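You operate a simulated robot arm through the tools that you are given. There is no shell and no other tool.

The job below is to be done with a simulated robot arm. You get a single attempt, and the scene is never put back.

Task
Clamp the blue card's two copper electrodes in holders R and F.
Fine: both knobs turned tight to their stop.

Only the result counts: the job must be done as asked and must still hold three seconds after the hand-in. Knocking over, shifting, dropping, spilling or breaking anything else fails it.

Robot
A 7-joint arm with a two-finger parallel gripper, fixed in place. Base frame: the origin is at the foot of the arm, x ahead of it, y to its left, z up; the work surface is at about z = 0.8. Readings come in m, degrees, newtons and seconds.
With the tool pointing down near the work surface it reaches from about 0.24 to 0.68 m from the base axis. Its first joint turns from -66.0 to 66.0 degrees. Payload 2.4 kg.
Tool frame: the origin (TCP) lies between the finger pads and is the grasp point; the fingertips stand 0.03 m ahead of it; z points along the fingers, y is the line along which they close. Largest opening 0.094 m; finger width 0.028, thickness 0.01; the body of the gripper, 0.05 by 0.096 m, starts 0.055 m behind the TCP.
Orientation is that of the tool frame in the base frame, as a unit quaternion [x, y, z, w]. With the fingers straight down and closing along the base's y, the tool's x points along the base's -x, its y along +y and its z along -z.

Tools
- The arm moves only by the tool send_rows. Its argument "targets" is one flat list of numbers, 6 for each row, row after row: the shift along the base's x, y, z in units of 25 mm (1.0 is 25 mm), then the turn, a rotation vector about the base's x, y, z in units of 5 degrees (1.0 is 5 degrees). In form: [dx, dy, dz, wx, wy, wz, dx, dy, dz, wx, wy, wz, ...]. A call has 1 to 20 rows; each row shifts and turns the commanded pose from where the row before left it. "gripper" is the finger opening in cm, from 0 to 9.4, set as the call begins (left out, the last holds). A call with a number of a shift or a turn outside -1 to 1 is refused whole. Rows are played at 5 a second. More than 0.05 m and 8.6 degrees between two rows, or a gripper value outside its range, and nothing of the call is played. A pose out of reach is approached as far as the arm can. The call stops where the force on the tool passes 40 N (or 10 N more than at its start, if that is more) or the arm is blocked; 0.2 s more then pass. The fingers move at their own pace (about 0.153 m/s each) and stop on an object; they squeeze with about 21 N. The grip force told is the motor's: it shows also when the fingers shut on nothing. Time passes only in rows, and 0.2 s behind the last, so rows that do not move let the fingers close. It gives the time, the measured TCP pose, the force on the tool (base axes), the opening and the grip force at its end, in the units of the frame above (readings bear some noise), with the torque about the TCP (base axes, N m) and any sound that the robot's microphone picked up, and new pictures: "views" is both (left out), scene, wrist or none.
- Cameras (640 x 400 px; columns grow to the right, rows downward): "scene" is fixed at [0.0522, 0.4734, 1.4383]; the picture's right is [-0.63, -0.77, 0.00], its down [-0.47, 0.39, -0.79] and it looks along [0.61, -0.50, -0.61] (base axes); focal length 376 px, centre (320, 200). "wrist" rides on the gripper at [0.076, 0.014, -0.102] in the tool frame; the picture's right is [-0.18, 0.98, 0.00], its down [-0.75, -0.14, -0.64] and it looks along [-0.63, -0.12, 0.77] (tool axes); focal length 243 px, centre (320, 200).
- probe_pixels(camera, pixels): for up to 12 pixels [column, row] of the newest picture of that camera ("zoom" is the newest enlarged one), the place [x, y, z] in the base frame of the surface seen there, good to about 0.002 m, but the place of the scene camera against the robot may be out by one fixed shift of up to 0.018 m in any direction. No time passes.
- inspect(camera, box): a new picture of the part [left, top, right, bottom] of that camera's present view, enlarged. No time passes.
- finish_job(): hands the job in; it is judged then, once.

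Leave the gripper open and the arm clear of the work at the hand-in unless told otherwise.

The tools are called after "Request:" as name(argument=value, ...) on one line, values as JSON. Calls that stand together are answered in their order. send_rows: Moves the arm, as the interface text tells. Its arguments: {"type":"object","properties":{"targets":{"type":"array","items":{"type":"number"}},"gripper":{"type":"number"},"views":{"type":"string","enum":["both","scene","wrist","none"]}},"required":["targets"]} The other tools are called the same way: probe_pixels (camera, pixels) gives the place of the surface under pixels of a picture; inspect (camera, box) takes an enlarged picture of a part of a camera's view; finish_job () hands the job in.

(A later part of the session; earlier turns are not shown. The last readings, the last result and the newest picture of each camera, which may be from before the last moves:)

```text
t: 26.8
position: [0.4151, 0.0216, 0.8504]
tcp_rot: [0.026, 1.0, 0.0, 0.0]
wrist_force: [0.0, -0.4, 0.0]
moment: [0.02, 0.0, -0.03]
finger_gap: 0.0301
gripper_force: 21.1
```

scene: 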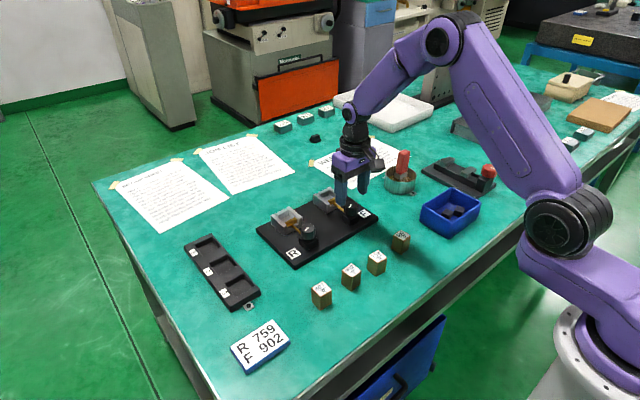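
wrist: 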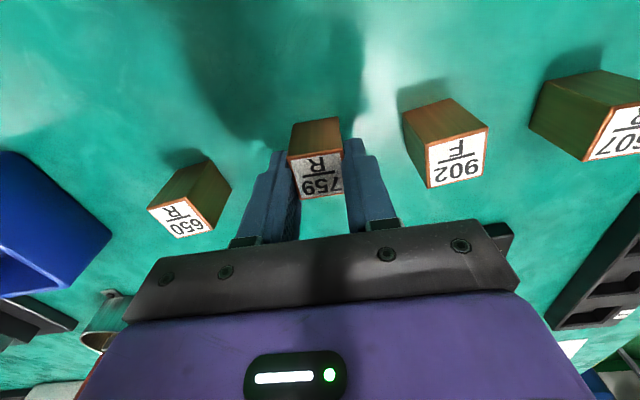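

Block 759 is held at a 30.1 mm gap, so it's 30 mm wide. The pocket gap is about 33 mm, so the extra opening was needed. I'll lift 100 mm and carry it above holder R, turning back to 0° yaw.

Request:
send_rows(targets=[0, 0, 1, 0, 0, 0, 0, 0, 1, 0, 0, 0, 0, 0, 1, 0, 0, 0, 0, 0, 1, 0, 0, 0, 0.952, 0.306, 0, 0, 0, 0.1, 0.952, 0.306, 0, 0, 0, 0.1, 0.952, 0.306, 0, 0, 0, 0.1, 0.952, 0.306, 0, 0, 0, 0.1, 0.952, 0.306, 0, 0, 0, 0.1, 0.952, 0.306, 0, 0, 0, 0.1, 0.952, 0.306, 0, 0, 0, 0, 0.952, 0.306, 0, 0, 0, 0, 0.952, 0.306, 0, 0, 0, 0, 0.952, 0.306, 0, 0, 0, 0, 0, 0, 0, 0, 0, 0], gripper=1.5, views="both")

Request:
inspect(camera="wrist", box=[256, 110, 384, 230])

Request:
inspect(camera="scene", box=[240, 150, 360, 250])

```text
t: 30.0
position: [0.6523, 0.1001, 0.9494]
tcp_rot: [0.001, 1.0, 0.0, 0.002]
wrist_force: [1.1, 0.4, -3.1]
moment: [0.02, 0.04, 0.02]
finger_gap: 0.0297
gripper_force: 21.4
```

scene: 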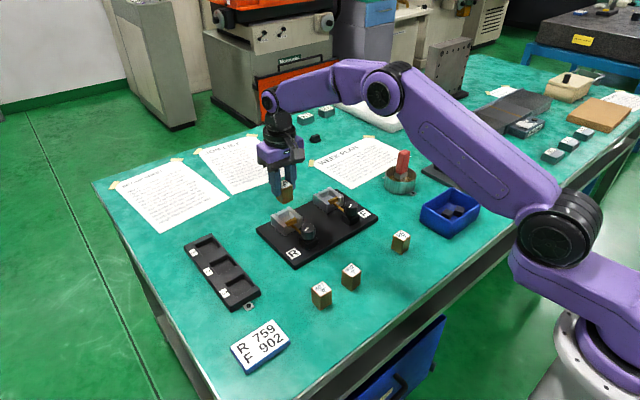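
wrist: 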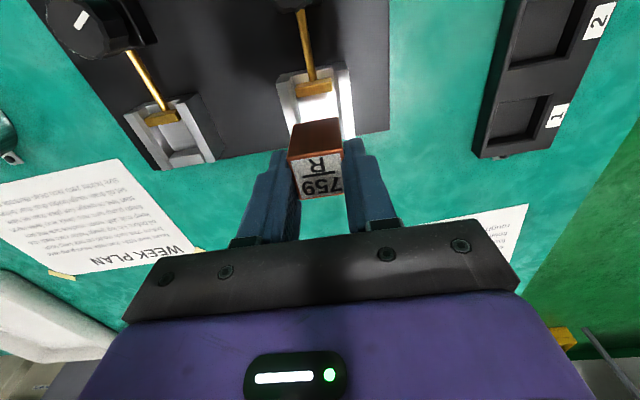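

```text
3.33 times, centred on (320, 170) of wrist
```

zoom: 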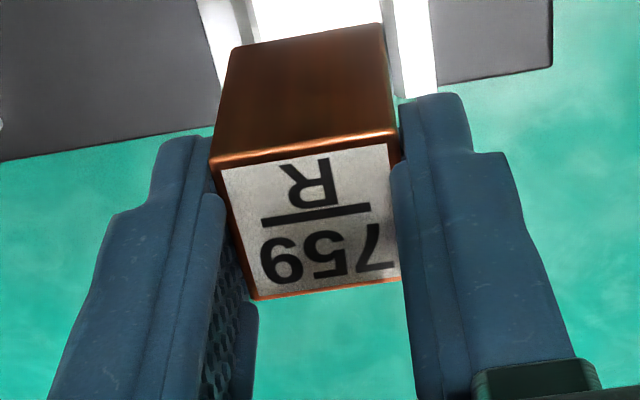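

```text
4.00 times, centred on (300, 200) of scene
```

zoom: 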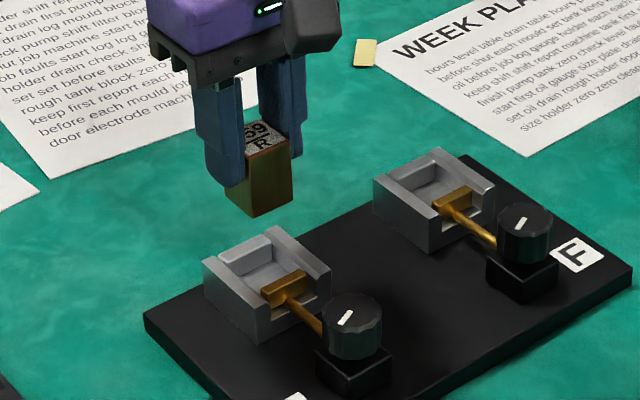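

I'll compare the block's near face with the jaw in the wrist view.

Request:
inspect(camera="wrist", box=[256, 60, 384, 210])

```text
2.67 times, centred on (320, 135) of wrist
```

zoom: 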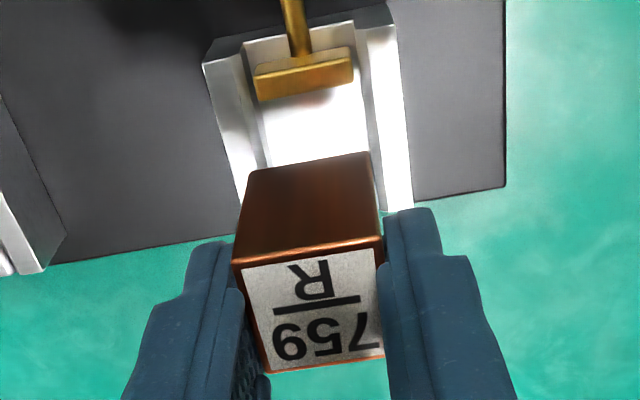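

Request:
probe_pixels(camera="zoom", pixels=[[310, 170], [312, 205], [312, 238], [248, 195], [372, 175], [242, 235], [378, 220], [305, 78], [305, 88], [305, 94], [320, 300], [310, 140]])

Request:
probe_pixels(camera="zoom", pixels=[[258, 90], [350, 78], [248, 120], [258, 130], [268, 140], [360, 110], [370, 110], [378, 110], [275, 365], [378, 352], [245, 265], [376, 250]])

```text
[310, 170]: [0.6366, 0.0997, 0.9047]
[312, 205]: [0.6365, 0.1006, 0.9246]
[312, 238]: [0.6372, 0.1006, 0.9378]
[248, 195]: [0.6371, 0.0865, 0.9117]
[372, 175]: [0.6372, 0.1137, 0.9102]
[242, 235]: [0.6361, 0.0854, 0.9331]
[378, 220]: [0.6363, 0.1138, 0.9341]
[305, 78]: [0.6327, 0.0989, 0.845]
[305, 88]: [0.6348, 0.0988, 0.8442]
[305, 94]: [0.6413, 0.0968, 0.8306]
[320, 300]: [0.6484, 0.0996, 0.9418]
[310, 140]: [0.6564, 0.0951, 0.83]
```

```text
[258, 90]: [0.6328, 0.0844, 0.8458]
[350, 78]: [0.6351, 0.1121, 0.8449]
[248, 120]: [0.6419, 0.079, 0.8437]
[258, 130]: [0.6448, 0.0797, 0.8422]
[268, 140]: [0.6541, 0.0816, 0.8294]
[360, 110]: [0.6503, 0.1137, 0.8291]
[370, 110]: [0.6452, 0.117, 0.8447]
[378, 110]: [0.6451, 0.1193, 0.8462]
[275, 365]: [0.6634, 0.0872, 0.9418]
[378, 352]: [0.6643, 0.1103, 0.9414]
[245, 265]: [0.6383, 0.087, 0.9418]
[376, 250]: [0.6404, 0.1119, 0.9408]
```

The block's near face is at x 0.6367 against a jaw face of about 0.636, and its centre y is 0.0997 against a pocket centre of 0.0984. I'll shift +0.8 mm in x and -1.2 mm in y, descend to just above the walls and check again.

Request:
send_rows(targets=[0.032, -0.048, -0.6, 0, 0, 0, 0, 0, -0.6, 0, 0, 0, 0, 0, -0.6, 0, 0, 0, 0, 0, 0, 0, 0, 0], gripper=1.5, views="both")

Request:
inspect(camera="wrist", box=[256, 60, 384, 210])

```text
t: 31.0
position: [0.6536, 0.0959, 0.9041]
tcp_rot: [0.0, 1.0, 0.0, 0.0]
wrist_force: [-0.7, 0.8, -2.8]
moment: [0.0, -0.01, 0.01]
finger_gap: 0.0298
gripper_force: 21.0
```

scene: 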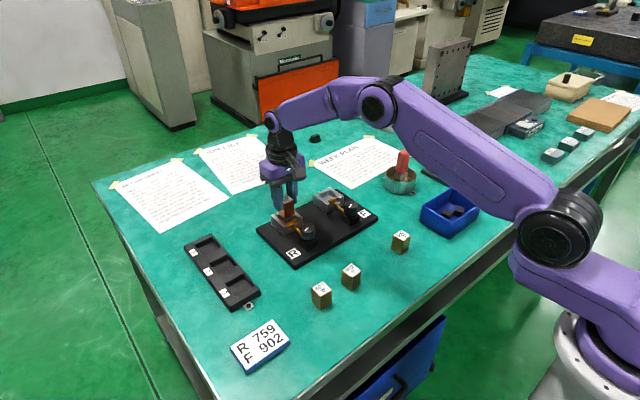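
wrist: 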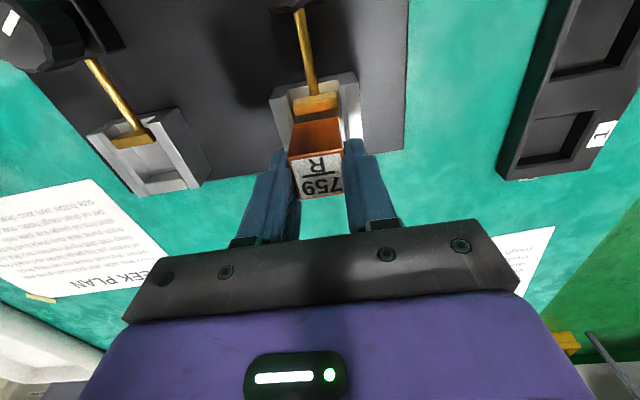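

```text
2.67 times, centred on (320, 135) of wrist
```

zoom: 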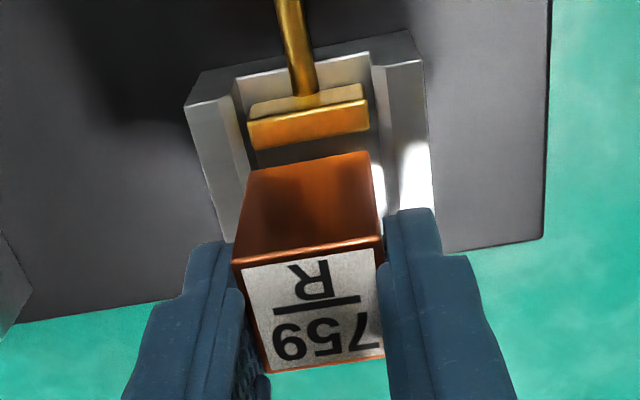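

Request:
probe_pixels(camera="zoom", pixels=[[310, 172], [312, 205], [312, 238], [250, 180], [370, 165], [240, 235], [378, 220], [305, 128], [305, 136], [305, 141], [305, 150], [320, 300]])

Request:
probe_pixels(camera="zoom", pixels=[[250, 130], [366, 112], [232, 170], [240, 170], [246, 172], [375, 140], [383, 140], [390, 140], [305, 115], [305, 120]])

```text
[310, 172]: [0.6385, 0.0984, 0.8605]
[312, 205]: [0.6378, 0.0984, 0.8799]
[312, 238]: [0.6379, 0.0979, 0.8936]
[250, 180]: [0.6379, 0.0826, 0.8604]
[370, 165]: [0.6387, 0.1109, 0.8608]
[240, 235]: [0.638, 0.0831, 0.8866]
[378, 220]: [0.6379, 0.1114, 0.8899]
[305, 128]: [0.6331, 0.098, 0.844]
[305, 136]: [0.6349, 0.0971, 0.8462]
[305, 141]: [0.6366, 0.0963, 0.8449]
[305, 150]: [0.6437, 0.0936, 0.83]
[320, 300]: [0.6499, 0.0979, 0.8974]
```

```text
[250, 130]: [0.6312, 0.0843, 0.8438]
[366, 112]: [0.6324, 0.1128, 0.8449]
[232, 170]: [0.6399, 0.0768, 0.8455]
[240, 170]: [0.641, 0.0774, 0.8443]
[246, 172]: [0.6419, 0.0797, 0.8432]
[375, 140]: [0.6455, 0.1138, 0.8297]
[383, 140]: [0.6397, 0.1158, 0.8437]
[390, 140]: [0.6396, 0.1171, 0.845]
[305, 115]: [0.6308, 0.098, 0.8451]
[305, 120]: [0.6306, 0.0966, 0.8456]
```

The block's near face is at 0.638, between the jaw at 0.637 and the back wall, and the y centring is good. I'll ease the block 14 mm down and check forces.

Request:
send_rows(targets=[-0.006, 0.01, -0.2, 0, 0, 0, 0, 0, -0.18, 0, 0, 0, 0, 0, -0.18, 0, 0, 0, 0, 0, 0, 0, 0, 0], gripper=1.5, views="wrist")

Request:
inspect(camera="wrist", box=[256, 60, 384, 210])

```text
t: 32.0
position: [0.6542, 0.0953, 0.8913]
tcp_rot: [0.001, 1.0, 0.0, 0.0]
wrist_force: [-0.2, 0.0, -2.7]
moment: [-0.01, 0.02, 0.0]
finger_gap: 0.0298
gripper_force: 21.5
```

wrist: 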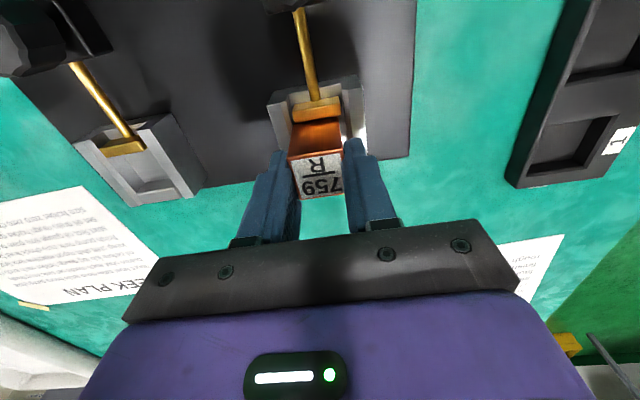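

```text
2.67 times, centred on (320, 135) of wrist
```

zoom: 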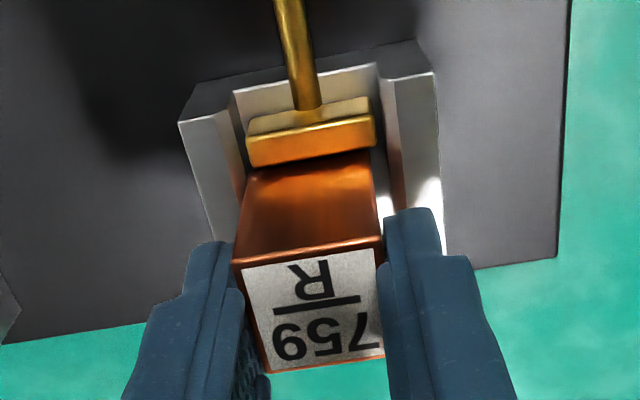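

The block is entering the pocket with no contact force. I'll continue down slowly to the floor.

Request:
send_rows(targets=[0, 0, -0.16, 0, 0, 0, 0, 0, -0.14, 0, 0, 0, 0, 0, 0, 0, 0, 0], gripper=1.5, views="wrist")

Request:
inspect(camera="wrist", box=[256, 60, 384, 210])

Request:
probe_pixels(camera="zoom", pixels=[[320, 300], [300, 280], [312, 235], [312, 205], [305, 165]])

```text
t: 32.8
position: [0.6531, 0.0963, 0.8842]
tcp_rot: [0.0, 1.0, 0.0, 0.001]
wrist_force: [-0.4, 0.1, -3.3]
moment: [0.03, -0.02, 0.02]
finger_gap: 0.0296
gripper_force: 21.5
```

wrist: 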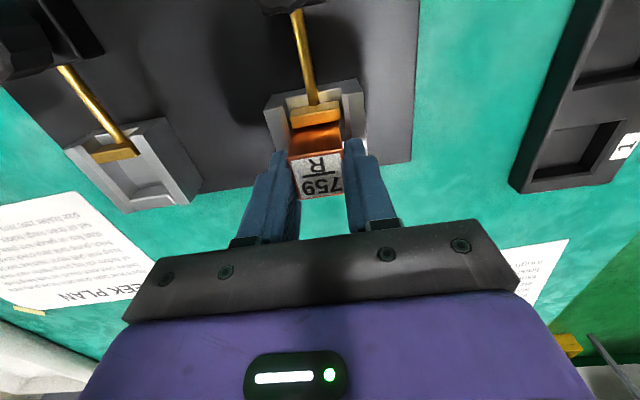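

```text
2.67 times, centred on (320, 135) of wrist
```

zoom: 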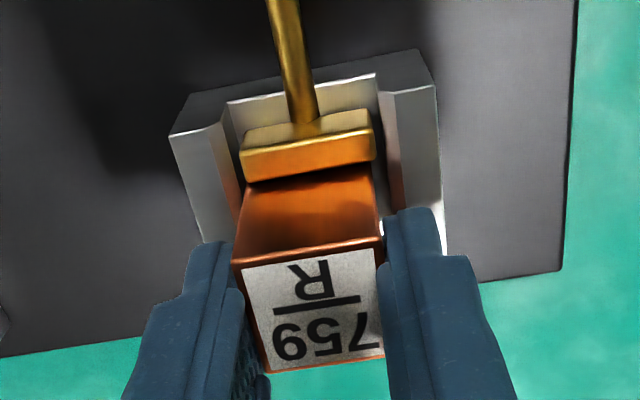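

```text
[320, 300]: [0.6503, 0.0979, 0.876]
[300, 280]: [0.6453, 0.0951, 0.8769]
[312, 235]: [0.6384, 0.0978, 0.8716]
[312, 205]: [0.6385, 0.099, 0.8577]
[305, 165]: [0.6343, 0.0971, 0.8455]
```

The top is at 0.876, so the floor is about 3 mm lower. I'll go down in small steps until contact shows.

Request:
send_rows(targets=[0, 0, -0.05, 0, 0, 0, 0, 0, -0.05, 0, 0, 0, 0, 0, 0, 0, 0, 0], gripper=1.5, views="none")

Request:
send_rows(targets=[0, 0, -0.04, 0, 0, 0, 0, 0, 0, 0, 0, 0], gripper=1.5, views="none")

```text
t: 33.6
position: [0.6537, 0.0959, 0.8816]
tcp_rot: [0.0, 1.0, 0.0, 0.0]
wrist_force: [0.0, 0.4, -4.0]
moment: [0.02, -0.04, -0.01]
finger_gap: 0.0299
gripper_force: 21.2
```

```text
t: 34.2
position: [0.6534, 0.0966, 0.8816]
tcp_rot: [0.0, 1.0, 0.001, 0.0]
wrist_force: [-0.9, 0.2, 3.3]
moment: [-0.02, 0.12, -0.02]
finger_gap: 0.0297
gripper_force: 20.8
```

Force went from -3.5 N to +3.3 N, so the block rests on the floor. I'll release by opening to 5 cm, rise, and look.

Request:
send_rows(targets=[0, 0, 0, 0, 0, 0, 0, 0, 0, 0, 0, 0, 0, 0, 0.6, 0, 0, 0, 0, 0, 0.9, 0, 0, 0, -0.9, 0, 0.9, 0, 0, 0, -0.9, 0, 0, 0, 0, 0, -0.9, 0, 0, 0, 0, 0, 0, 0, 0, 0, 0, 0], gripper=5.0, views="both")

Request:
inspect(camera="wrist", box=[240, 70, 400, 220])

Request:
inspect(camera="scene", box=[240, 170, 360, 270])

```text
t: 36.0
position: [0.586, 0.0959, 0.9436]
tcp_rot: [0.0, 1.0, 0.0, 0.0]
wrist_force: [0.1, 0.4, -0.5]
moment: [-0.01, -0.02, 0.01]
finger_gap: 0.0502
gripper_force: 0.0
```

scene: 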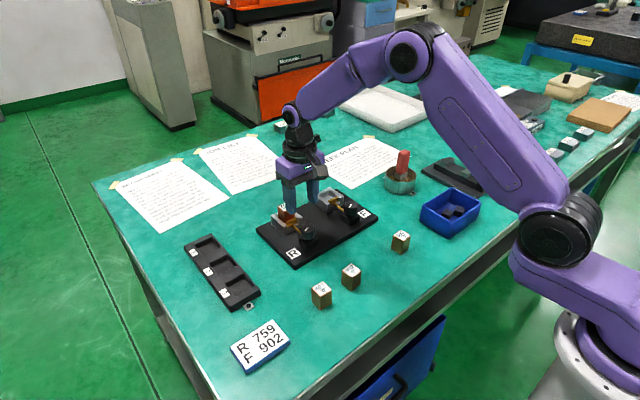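
wrist: 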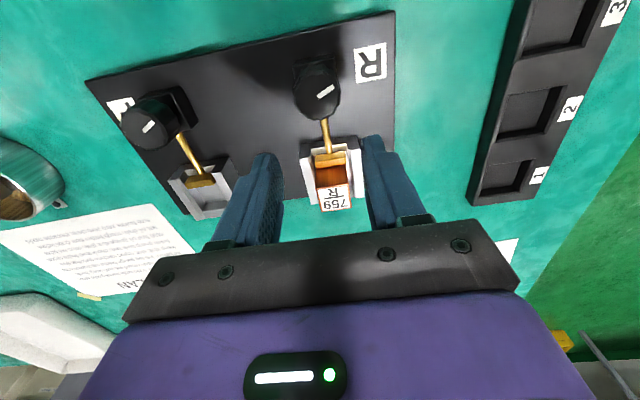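

```text
2.67 times, centred on (320, 145) of wrist
```

zoom: 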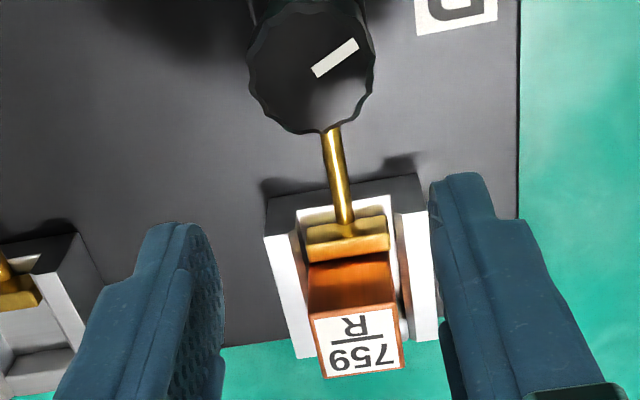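

```text
4.00 times, centred on (300, 220) of scene
```

zoom: 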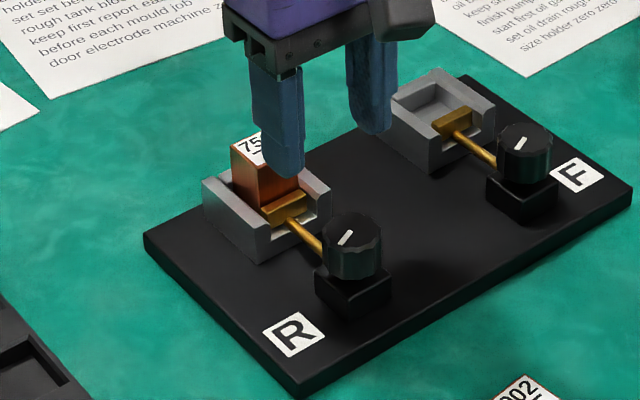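

Block 759 is seated upright in R. I'll move above R's knob, pre-turn the gripper 44° counter-clockwise for a long clockwise stroke, and check alignment.

Request:
send_rows(targets=[-0.85, 0.01, 0, 0, 0, 0, 0, 0, 0, 0, 0, 1, 0, 0, 0, 0, 0, 1, 0, 0, 0, 0, 0, 1, 0, 0, 0, 0, 0, 1, 0, 0, 0, 0, 0, 1, 0, 0, 0, 0, 0, 1, 0, 0, 0, 0, 0, 1, 0, 0, 0, 0, 0, 1, 0, 0, 0, 0, 0, 0.8, 0, 0, -0.6, 0, 0, 0, 0, 0, 0, 0, 0, 0], gripper=6.0, views="wrist")

Request:
inspect(camera="wrist", box=[240, 90, 400, 220])

```text
t: 38.6
position: [0.5648, 0.0958, 0.9271]
tcp_rot: [-0.375, 0.927, -0.001, 0.0]
wrist_force: [0.5, -0.3, 0.4]
moment: [0.0, -0.01, -0.01]
finger_gap: 0.06
gripper_force: 0.0
```

wrist: 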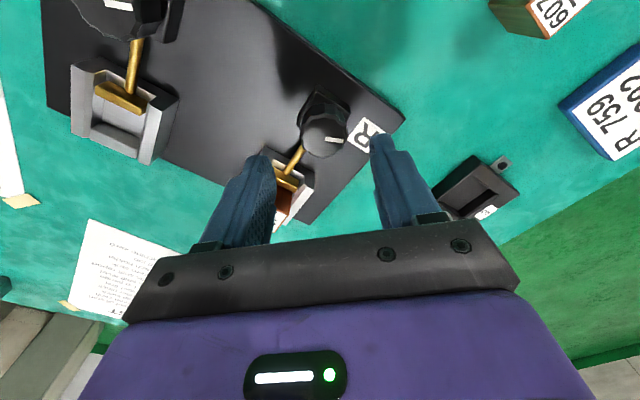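

```text
3.08 times, centred on (320, 155) of wrist
```

zoom: 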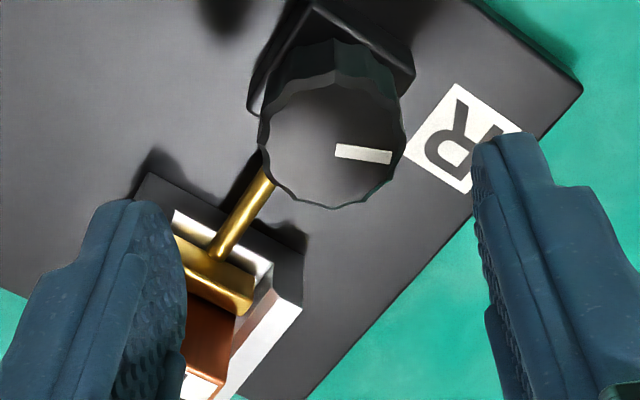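

Request:
probe_pixels(camera="zoom", pixels=[[262, 145], [403, 145], [335, 205], [332, 85], [334, 147]])

```text
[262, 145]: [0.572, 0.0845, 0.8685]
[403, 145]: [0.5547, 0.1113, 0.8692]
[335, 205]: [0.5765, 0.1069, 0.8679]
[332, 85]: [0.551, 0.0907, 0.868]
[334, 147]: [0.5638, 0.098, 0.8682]
```

The knob centre is at (0.5637, 0.0982), close to the TCP. I'll descend with a small y correction, then grip.

Request:
send_rows(targets=[0, 0.02, -0.74, 0, 0, 0, 0, 0, -0.74, 0, 0, 0, 0, 0, -0.7, 0, 0, 0, 0, 0, 0, 0, 0, 0], gripper=6.0, views="none")

Request:
send_rows(targets=[0, 0, 0, 0, 0, 0, 0, 0, 0, 0, 0, 0, 0, 0, 0, 0, 0, 0], gripper=2.0, views="none")

```text
t: 39.6
position: [0.5672, 0.0967, 0.8721]
tcp_rot: [-0.373, 0.928, 0.0, 0.0]
wrist_force: [-1.0, -0.2, -0.2]
moment: [-0.02, -0.03, 0.0]
finger_gap: 0.0599
gripper_force: 0.0
```

```text
t: 40.4
position: [0.5642, 0.0974, 0.8714]
tcp_rot: [-0.375, 0.927, 0.0, -0.002]
wrist_force: [-12.7, 11.0, 9.6]
moment: [-0.05, 0.63, -0.01]
finger_gap: 0.0337
gripper_force: 45.1
```

Gripped. The side load pushes the tool toward (-x, +y), so I'll shift about 1.3 mm that way and begin turning clockwise, checking torque.

Request:
send_rows(targets=[-0.05, 0.04, 0, 0, 0, 0, 0, 0, 0, 0, 0, -1, 0, 0, 0, 0, 0, -1, 0, 0, 0, 0, 0, -1, 0, 0, 0, 0, 0, -1, 0, 0, 0, 0, 0, -1], views="none")

Request:
send_rows(targets=[0, 0, 0, 0, 0, -1, 0, 0, 0, 0, 0, -1, 0, 0, 0, 0, 0, -1], views="wrist")

Request:
inspect(camera="wrist", box=[240, 100, 400, 240])

```text
t: 41.8
position: [0.5649, 0.0983, 0.8717]
tcp_rot: [-0.165, 0.986, 0.0, 0.0]
wrist_force: [0.4, 11.1, -21.2]
moment: [0.47, -1.01, 0.0]
finger_gap: 0.0335
gripper_force: 44.8
```

```text
t: 42.6
position: [0.5643, 0.0977, 0.8719]
tcp_rot: [-0.034, 0.999, 0.0, 0.0]
wrist_force: [13.1, 10.7, -30.0]
moment: [0.06, 0.19, -0.04]
finger_gap: 0.0337
gripper_force: 44.9
```

wrist: 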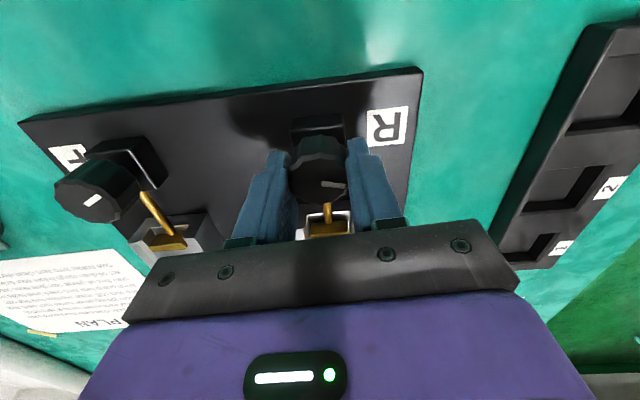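

```text
2.86 times, centred on (320, 170) of wrist
```

zoom: 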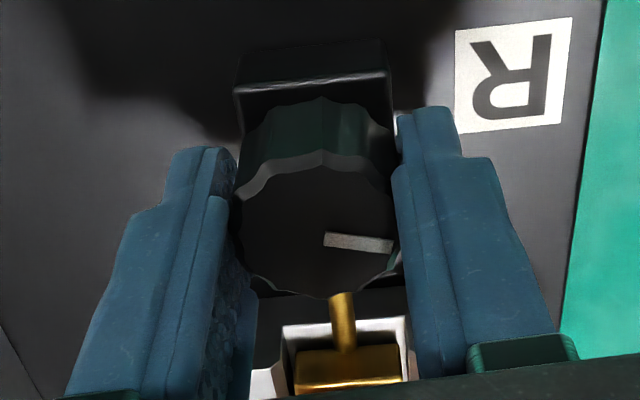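

The knob has turned 40° with no torque yet. A -30 N vertical load has built up, so I'll lower 1.2 mm to relieve it and keep turning clockwise.

Request:
send_rows(targets=[0, 0.0, -0.05, 0, 0, 0, 0, 0, 0, 0, 0, -1, 0, 0, 0, 0, 0, -1, 0, 0, 0, 0, 0, 0], views="none")

```text
t: 43.6
position: [0.5635, 0.0985, 0.8711]
tcp_rot: [0.053, 0.999, 0.0, -0.001]
wrist_force: [-3.2, 3.0, 3.8]
moment: [0.04, 0.64, 0.52]
finger_gap: 0.0334
gripper_force: 45.6
```

Torque is now +0.52 N·m, so the jaw is meeting the block. I'll keep turning clockwise in small steps and watch torque and yaw.

Request:
send_rows(targets=[0, 0, 0, 0, 0, -1, 0, 0, 0, 0, 0, 0], views="wrist")

Request:
inspect(camera="wrist", box=[240, 100, 400, 240])

```text
t: 44.2
position: [0.5646, 0.098, 0.8711]
tcp_rot: [0.097, 0.995, 0.001, 0.001]
wrist_force: [-0.7, -0.3, 3.5]
moment: [-0.06, 0.15, 0.57]
finger_gap: 0.0335
gripper_force: 45.0
```

wrist: 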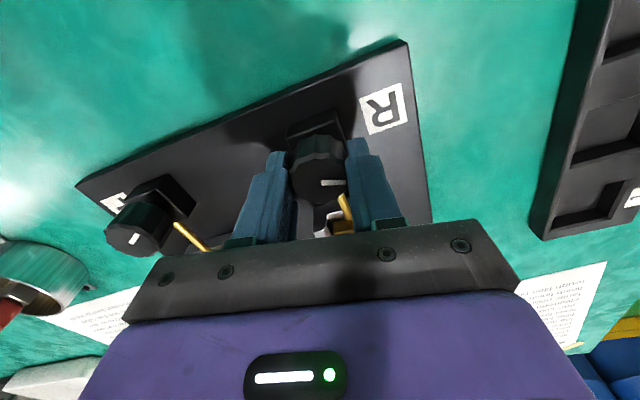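

```text
2.86 times, centred on (320, 170) of wrist
```

zoom: 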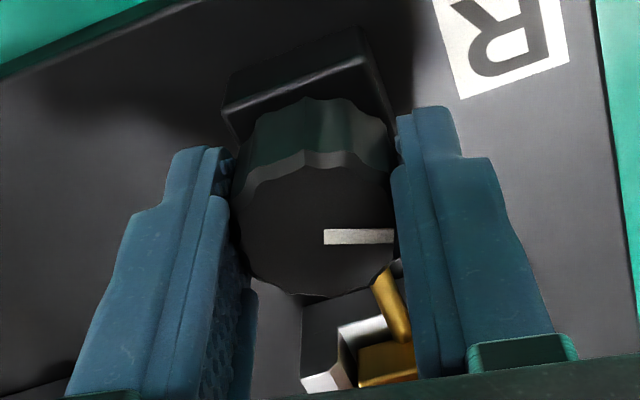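

The pointer has turned slightly relative to the fingers, which suggests slip against the stop. I'll measure the pointer's absolute direction, turn a bit more, and compare.

Request:
probe_pixels(camera="zoom", pixels=[[328, 237], [390, 236], [345, 237], [375, 236]])

Request:
send_rows(targets=[0, 0, 0, 0, 0, -1, 0, 0, 0, 0, 0, -1, 0, 0, 0, 0, 0, 0], views="wrist")

Request:
inspect(camera="wrist", box=[240, 100, 400, 240])

```text
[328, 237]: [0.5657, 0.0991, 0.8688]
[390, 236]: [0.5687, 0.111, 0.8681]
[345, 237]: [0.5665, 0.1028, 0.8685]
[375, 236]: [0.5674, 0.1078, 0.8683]
```

```text
t: 45.0
position: [0.5641, 0.0978, 0.8718]
tcp_rot: [0.183, 0.983, 0.0, 0.001]
wrist_force: [1.4, -0.3, 3.6]
moment: [-0.22, 0.02, 0.68]
finger_gap: 0.0336
gripper_force: 44.8
```

wrist: 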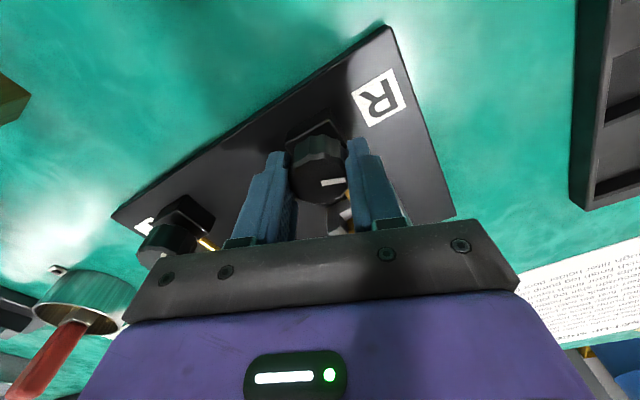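

```text
2.86 times, centred on (320, 170) of wrist
```

zoom: 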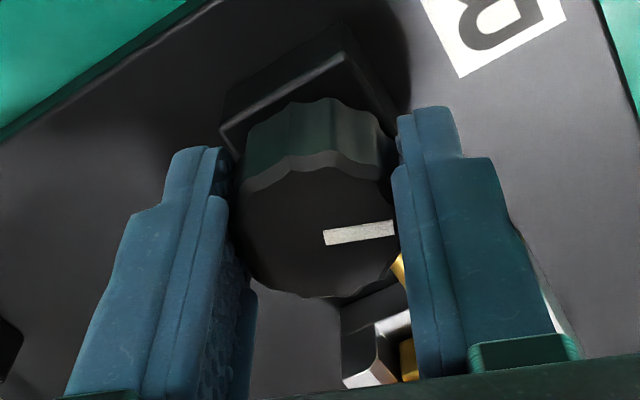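

Request:
probe_pixels(camera="zoom", pixels=[[328, 238], [390, 228], [345, 235], [375, 231]])

```text
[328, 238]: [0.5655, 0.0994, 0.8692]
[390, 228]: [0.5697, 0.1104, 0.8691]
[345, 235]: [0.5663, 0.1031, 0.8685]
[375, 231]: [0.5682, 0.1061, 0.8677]
```

The gripper turned 10° but the pointer hardly moved in the base frame. The fingers slip at about 0.6 N·m, so the knob seems to be at its stop. I'll release, lift, unwind, and check the jaw and pointer.

Request:
send_rows(targets=[0, 0, 0, 0, 0, 0, 0, 0, 0, 0, 0, 0, 0, 0, 0.9, 0, 0, 0, 0, 0, 0.9, 0, 0, 0, 0, 0, 0.2, 0, 0, 1, 0, 0, 0, 0, 0, 1, 0, 0, 0, 0, 0, 1, 0, 0, 0, 0, 0, 1, 0, 0, 0, 0, 0, 0.2, 0, 0, 0, 0, 0, 0], gripper=6.0, views="wrist")

Request:
inspect(camera="wrist", box=[240, 100, 400, 230])

```text
t: 47.2
position: [0.5626, 0.0976, 0.9212]
tcp_rot: [0.0, 1.0, 0.0, 0.0]
wrist_force: [0.5, -0.7, -0.1]
moment: [0.0, -0.01, 0.01]
finger_gap: 0.06
gripper_force: 0.1
```

wrist: 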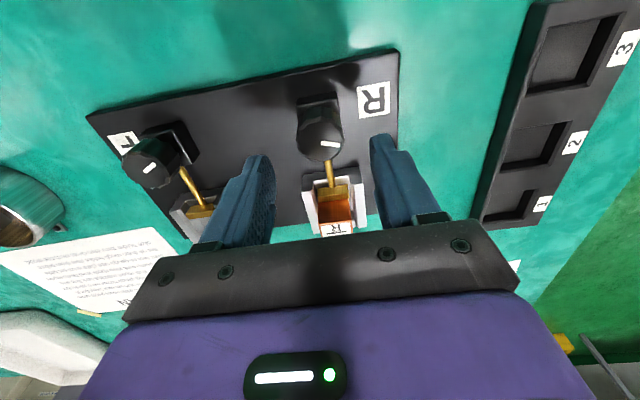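

```text
3.08 times, centred on (320, 165) of wrist
```

zoom: 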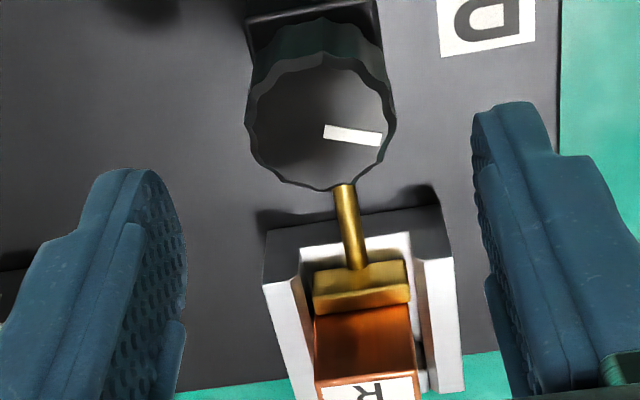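

Request:
probe_pixels(camera="zoom", pixels=[[327, 133], [378, 138], [360, 285], [360, 292], [360, 298], [362, 306], [362, 320], [362, 345], [362, 372], [370, 392], [320, 320], [408, 310]])

```text
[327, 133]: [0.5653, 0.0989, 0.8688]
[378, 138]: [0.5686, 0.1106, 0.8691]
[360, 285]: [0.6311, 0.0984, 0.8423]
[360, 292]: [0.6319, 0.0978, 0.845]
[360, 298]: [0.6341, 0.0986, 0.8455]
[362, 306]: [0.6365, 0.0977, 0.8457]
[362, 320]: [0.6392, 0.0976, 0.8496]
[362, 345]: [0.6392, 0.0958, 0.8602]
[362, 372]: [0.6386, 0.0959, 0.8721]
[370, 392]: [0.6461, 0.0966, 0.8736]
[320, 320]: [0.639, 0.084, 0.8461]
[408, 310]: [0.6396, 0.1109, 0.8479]
```

The block's near face is at 0.639 with the jaw pressed against it, and the pointer is at about 74°. To be sure it's at the stop, I'll regrip and turn clockwise once more.

Request:
send_rows(targets=[0, 0, 0, 0, 0, 1, 0, 0, 0, 0, 0, 1, 0, 0, 0, 0, 0, 1, 0, 0, -1, 0, 0, 0, 0, 0, -1, 0, 0, 0, 0, 0, 0, 0, 0, 0], gripper=6.0, views="none")

Request:
send_rows(targets=[0, 0, 0, 0, 0, 0, 0, 0, 0, 0, 0, 0, 0, 0, 0, 0, 0, 0], gripper=2.0, views="none")

Request:
send_rows(targets=[0, 0, 0, 0, 0, -0.6, 0, 0, 0, 0, 0, 0], views="wrist")

Request:
inspect(camera="wrist", box=[240, 100, 400, 240])

```text
t: 48.6
position: [0.5637, 0.0961, 0.8707]
tcp_rot: [-0.13, 0.991, 0.0, -0.001]
wrist_force: [-0.1, 0.0, -0.2]
moment: [0.01, -0.01, -0.02]
finger_gap: 0.0601
gripper_force: 0.1
```

```text
t: 49.4
position: [0.5632, 0.097, 0.8718]
tcp_rot: [-0.132, 0.991, 0.0, 0.001]
wrist_force: [-0.5, 5.3, -3.9]
moment: [0.15, -0.32, 0.0]
finger_gap: 0.0339
gripper_force: 44.8
```

```text
t: 50.0
position: [0.5623, 0.0974, 0.8705]
tcp_rot: [-0.104, 0.995, 0.0, 0.0]
wrist_force: [-4.3, 4.2, 3.3]
moment: [-0.04, 0.38, 0.55]
finger_gap: 0.0334
gripper_force: 44.9
```

wrist: 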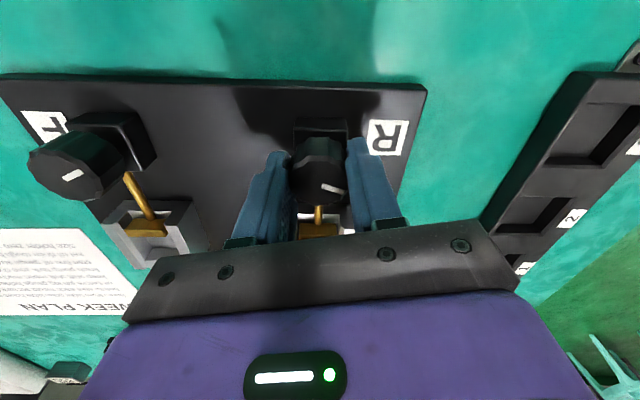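

```text
2.86 times, centred on (320, 170) of wrist
```

zoom: 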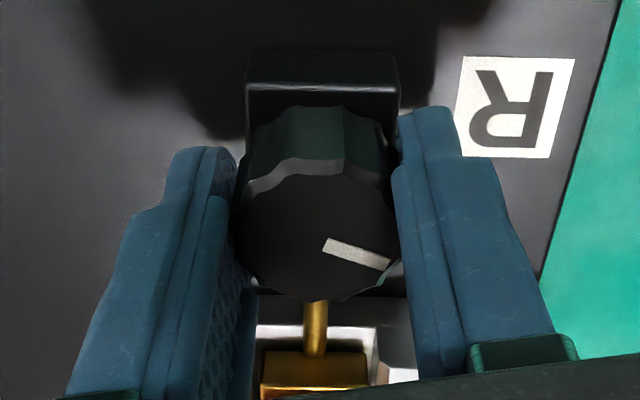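

Torque reached 0.55 N·m after only 3° of turn, so the knob is already hard. I'll continue 10° to confirm it only slips.

Request:
send_rows(targets=[0, 0, 0, 0, 0, -1, 0, 0, 0, 0, 0, -1, 0, 0, 0, 0, 0, 0], views="wrist")

Request:
inspect(camera="wrist", box=[240, 100, 400, 240])

Request:
probe_pixels(camera="zoom", pixels=[[328, 240], [388, 250]])

```text
t: 50.8
position: [0.5644, 0.0961, 0.8715]
tcp_rot: [-0.017, 1.0, 0.0, 0.001]
wrist_force: [-2.1, 4.1, 2.5]
moment: [-0.03, -0.06, 0.94]
finger_gap: 0.0335
gripper_force: 45.1
```

wrist: 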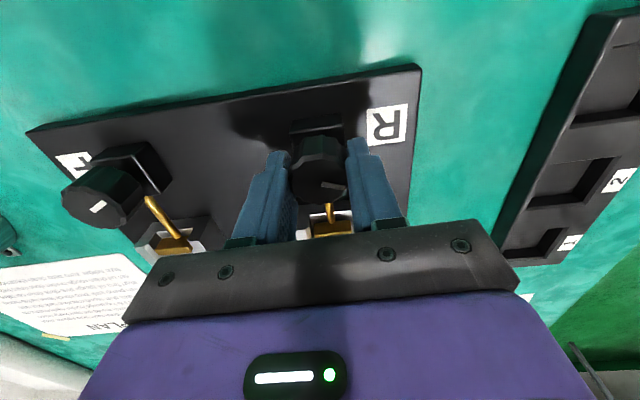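

```text
2.86 times, centred on (320, 170) of wrist
```

zoom: 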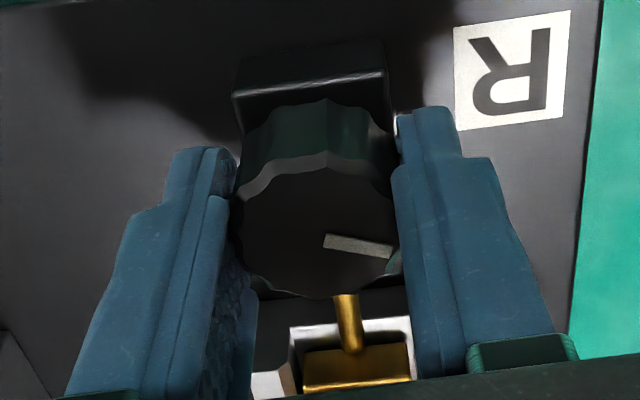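

```text
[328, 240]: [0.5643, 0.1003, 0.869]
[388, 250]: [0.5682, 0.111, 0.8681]
```

The torque reached 0.94 N·m, the pointer stayed at about 70°, and the fingers slipped the full 10°. R is tight at its stop. I'll release, lift, and move above block 902 at (0.4217, 0.0933).

Request:
send_rows(targets=[0, 0, 0, 0, 0, 0, 0, 0, 0, 0, 0, 0, 0, 0, 0.9, 0, 0, 0, 0, 0, 0.9, 0, 0, 0, 0, 0, 0.2, 0, 0, 0.6, -0.942, -0.026, 0, 0, 0, 0, -0.942, -0.026, 0, 0, 0, 0, -0.942, -0.026, 0, 0, 0, 0, -0.942, -0.026, 0, 0, 0, 0, -0.942, -0.026, 0, 0, 0, 0, -0.942, -0.026, 0, 0, 0, 0, 0, 0, 0, 0, 0, 0], gripper=6.0, views="wrist")

Request:
inspect(camera="wrist", box=[256, 80, 384, 200])

```text
t: 53.4
position: [0.4234, 0.0945, 0.9192]
tcp_rot: [-0.043, 0.999, 0.0, 0.0]
wrist_force: [0.0, 0.1, -0.5]
moment: [0.01, -0.01, 0.01]
finger_gap: 0.0601
gripper_force: 0.0
```

wrist: 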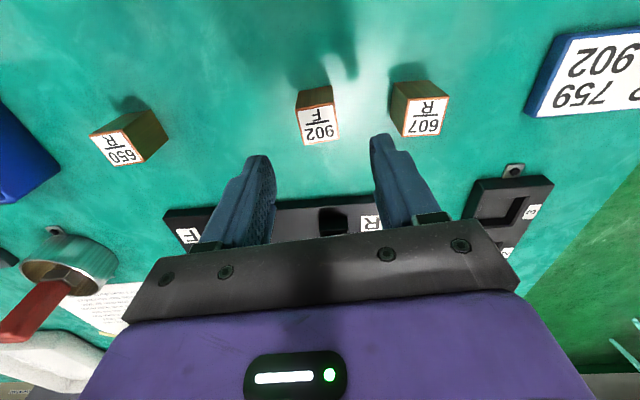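

```text
3.33 times, centred on (320, 140) of wrist
```

zoom: 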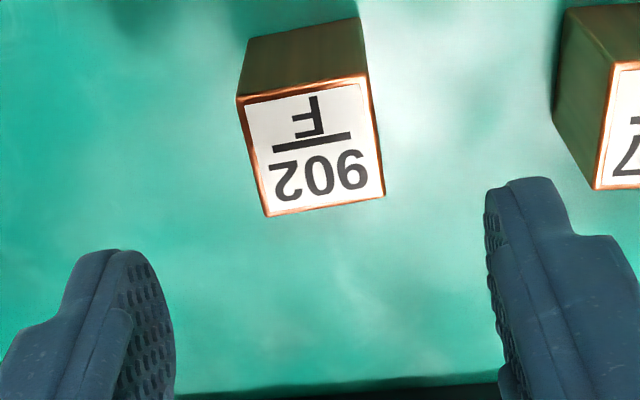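

Request:
probe_pixels(camera="zoom", pixels=[[241, 100], [365, 79], [381, 193], [268, 213], [303, 90], [325, 203], [254, 155], [373, 135], [312, 147]])

```text
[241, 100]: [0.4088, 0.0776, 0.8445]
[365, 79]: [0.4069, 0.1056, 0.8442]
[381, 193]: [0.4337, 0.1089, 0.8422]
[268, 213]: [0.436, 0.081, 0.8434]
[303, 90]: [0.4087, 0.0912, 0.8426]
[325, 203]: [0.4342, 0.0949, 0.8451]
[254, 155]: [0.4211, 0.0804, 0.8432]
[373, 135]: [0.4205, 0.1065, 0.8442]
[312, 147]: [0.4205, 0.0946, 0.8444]
```

Block 902 is centred at (0.4214, 0.0934), and its yaw relative to the gripper is fine. It sits about 1.4 mm toward -y of the tool axis, so I'll correct that and descend.

Request:
send_rows(targets=[-0.03, -0.05, -0.9, 0, 0, 0, 0, 0, -0.9, 0, 0, 0, 0, 0, -0.9, 0, 0, 0, 0, 0, 0, 0, 0, 0], gripper=6.0, views="wrist")

```text
t: 54.4
position: [0.4194, 0.0946, 0.8529]
tcp_rot: [-0.044, 0.999, 0.0, -0.001]
wrist_force: [0.4, -0.2, 0.3]
moment: [0.0, 0.01, 0.03]
finger_gap: 0.0598
gripper_force: 0.0
```

wrist: 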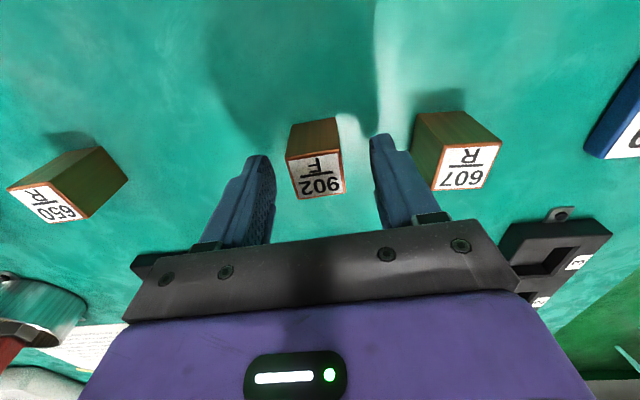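

Block 902 sits between the fingers just as 759 did. I'll close.

Request:
send_rows(targets=[0, 0, 0, 0, 0, 0, 0, 0, 0, 0, 0, 0, 0, 0, 0, 0, 0, 0], gripper=1.5, views="none")

```text
t: 55.2
position: [0.4213, 0.0948, 0.8517]
tcp_rot: [-0.044, 0.999, 0.0, 0.0]
wrist_force: [-0.2, -1.1, 0.1]
moment: [-0.02, -0.01, -0.02]
finger_gap: 0.0296
gripper_force: 20.9
```

Gripped at a 29.6 mm gap. I'll lift 100 mm and carry 902 above holder F, squaring the yaw.

Request:
send_rows(targets=[0, 0, 1, 0, 0, 0, 0, 0, 1, 0, 0, 0, 0, 0, 1, 0, 0, 0, 0, 0, 1, 0, 0, 0, 0.926, -0.529, 0, 0, 0, -0.1, 0.926, -0.529, 0, 0, 0, -0.1, 0.926, -0.529, 0, 0, 0, -0.1, 0.926, -0.529, 0, 0, 0, -0.1, 0.926, -0.529, 0, 0, 0, -0.1, 0.926, -0.529, 0, 0, 0, -0.1, 0.926, -0.529, 0, 0, 0, -0.1, 0.926, -0.529, 0, 0, 0, -0.1, 0.926, -0.529, 0, 0, 0, -0.1, 0.926, -0.529, 0, 0, 0, -0.1, 0, 0, 0, 0, 0, 0], gripper=1.5, views="both")

Request:
inspect(camera="wrist", box=[256, 60, 384, 210])

```text
t: 58.4
position: [0.6531, -0.0388, 0.9534]
tcp_rot: [0.0, 1.0, -0.001, 0.0]
wrist_force: [-0.1, 0.1, -3.9]
moment: [0.02, -0.02, 0.01]
finger_gap: 0.0296
gripper_force: 20.7
```

scene: 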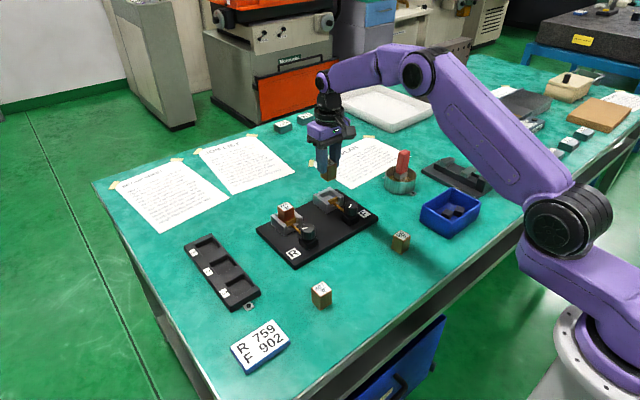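
wrist: 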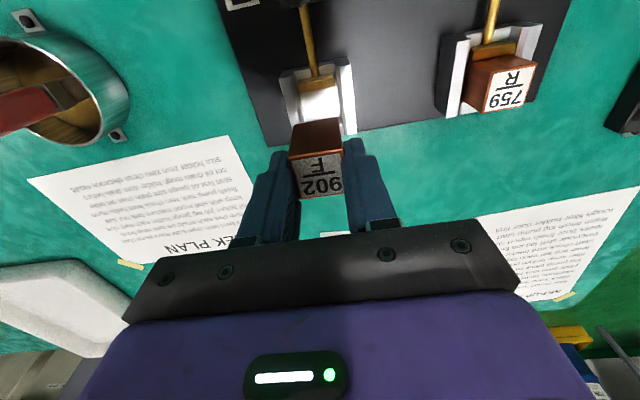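

```text
2.67 times, centred on (320, 135) of wrist
```

zoom: 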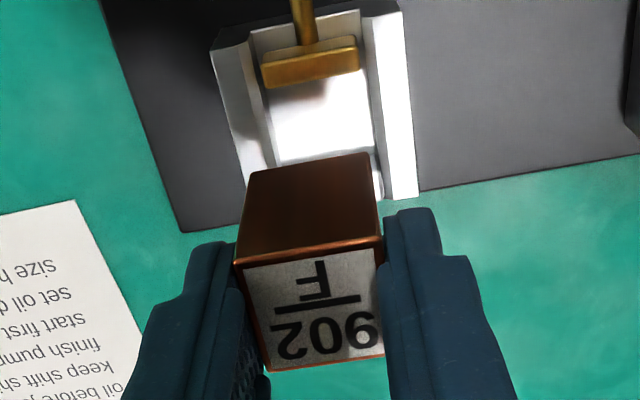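

Now I'll compare 902's near face and sides with F's jaw and walls.

Request:
probe_pixels(camera="zoom", pixels=[[310, 172], [312, 205], [312, 238], [252, 185], [370, 170], [242, 235], [378, 222], [310, 68], [310, 77], [310, 84], [320, 300], [310, 135]])

Request:
probe_pixels(camera="zoom", pixels=[[265, 82], [357, 65], [248, 100], [257, 110], [268, 120], [364, 95], [370, 95], [382, 95], [310, 150], [220, 90], [405, 90]])

```text
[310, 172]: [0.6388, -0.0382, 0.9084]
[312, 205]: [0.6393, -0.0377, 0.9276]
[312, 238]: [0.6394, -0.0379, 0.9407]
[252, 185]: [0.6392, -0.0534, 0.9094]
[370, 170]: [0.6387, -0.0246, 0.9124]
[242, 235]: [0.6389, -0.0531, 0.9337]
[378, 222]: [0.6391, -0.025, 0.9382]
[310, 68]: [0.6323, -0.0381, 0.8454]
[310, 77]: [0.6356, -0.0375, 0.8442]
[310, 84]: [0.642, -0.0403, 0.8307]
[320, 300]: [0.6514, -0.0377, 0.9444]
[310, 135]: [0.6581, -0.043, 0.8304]
```

```text
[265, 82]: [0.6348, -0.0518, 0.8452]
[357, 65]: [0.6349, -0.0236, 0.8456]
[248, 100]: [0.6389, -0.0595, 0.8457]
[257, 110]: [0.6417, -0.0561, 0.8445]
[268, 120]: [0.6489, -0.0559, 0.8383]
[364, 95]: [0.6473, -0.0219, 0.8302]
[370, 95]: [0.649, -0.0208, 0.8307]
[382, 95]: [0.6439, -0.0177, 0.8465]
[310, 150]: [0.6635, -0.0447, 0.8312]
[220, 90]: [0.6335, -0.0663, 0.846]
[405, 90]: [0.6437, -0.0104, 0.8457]
```

The near face is at 0.639 and should be about 0.6377, so I'll shift -1.3 mm in x and +0.6 mm in y. Then I'll descend to just above the walls and recheck.

Request:
send_rows(targets=[-0.052, 0.025, -0.62, 0, 0, 0, 0, 0, -0.62, 0, 0, 0, 0, 0, -0.62, 0, 0, 0, 0, 0, 0, 0, 0, 0], gripper=1.5, views="wrist")

Request:
inspect(camera="wrist", box=[256, 60, 384, 210])

Request:
probe_pixels(camera="zoom", pixels=[[310, 172], [312, 205], [312, 238], [252, 185], [370, 170], [242, 235], [378, 222], [320, 300], [310, 130], [310, 136], [310, 142], [310, 148]])

```text
t: 59.4
position: [0.6524, -0.0386, 0.9077]
tcp_rot: [0.0, 1.0, 0.0, 0.001]
wrist_force: [0.1, 1.0, -3.8]
moment: [-0.01, -0.04, 0.01]
finger_gap: 0.0298
gripper_force: 21.4
```

wrist: 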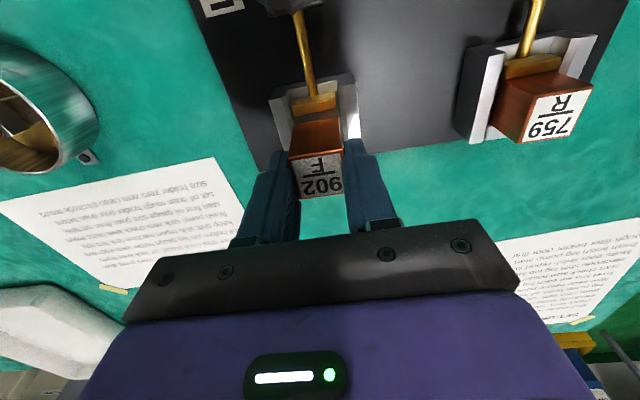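

```text
2.67 times, centred on (320, 135) of wrist
```

zoom: 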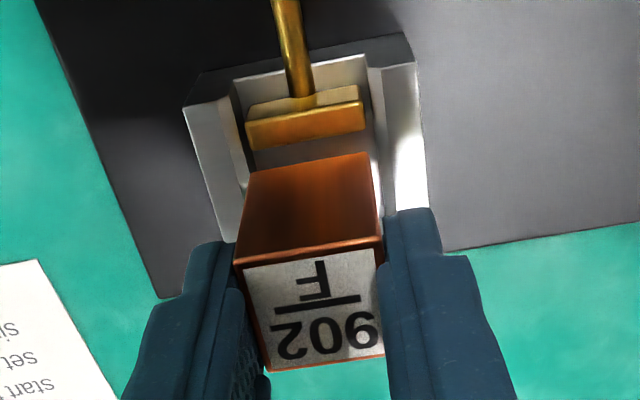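

```text
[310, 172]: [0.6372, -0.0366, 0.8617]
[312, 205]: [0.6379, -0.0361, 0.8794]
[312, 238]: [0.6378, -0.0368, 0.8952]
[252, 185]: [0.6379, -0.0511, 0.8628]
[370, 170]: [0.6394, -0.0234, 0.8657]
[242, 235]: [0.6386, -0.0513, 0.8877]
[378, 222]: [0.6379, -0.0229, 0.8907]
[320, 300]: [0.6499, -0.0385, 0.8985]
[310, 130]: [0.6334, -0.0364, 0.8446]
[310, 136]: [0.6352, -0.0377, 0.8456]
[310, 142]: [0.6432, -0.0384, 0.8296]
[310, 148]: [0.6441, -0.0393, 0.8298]
```

Near face is at 0.638 with the jaw at about 0.6365, matching the R insertion. I'll shift -0.8 mm in y and ease down 15 mm, checking forces.

Request:
send_rows(targets=[0, -0.03, -0.2, 0, 0, 0, 0, 0, -0.2, 0, 0, 0, 0, 0, -0.2, 0, 0, 0, 0, 0, 0, 0, 0, 0], gripper=1.5, views="wrist")

Request:
inspect(camera="wrist", box=[256, 60, 384, 210])

```text
t: 60.4
position: [0.6523, -0.0384, 0.8923]
tcp_rot: [0.001, 1.0, 0.0, 0.0]
wrist_force: [0.1, 0.4, -3.4]
moment: [0.02, 0.01, -0.03]
finger_gap: 0.0301
gripper_force: 21.2
```

wrist: 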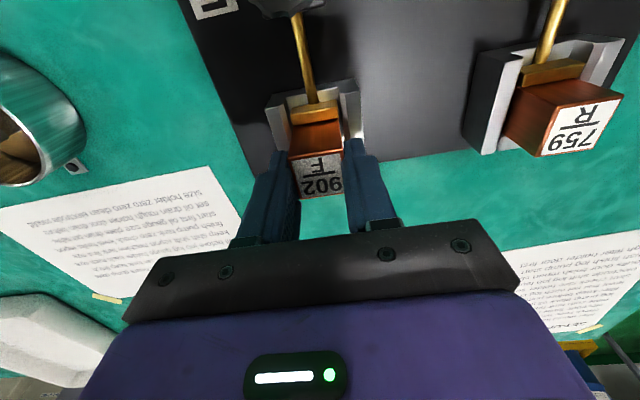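

```text
2.67 times, centred on (320, 135) of wrist
```

zoom: 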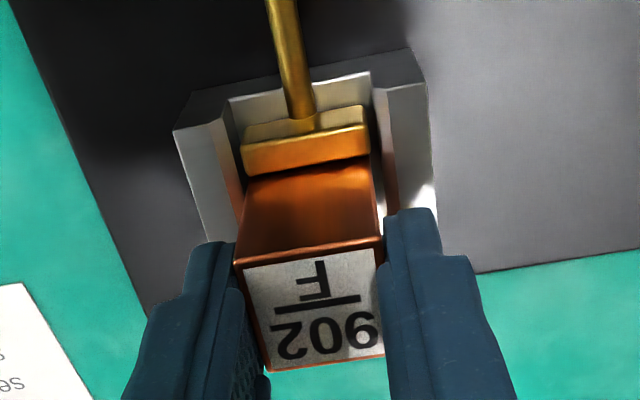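

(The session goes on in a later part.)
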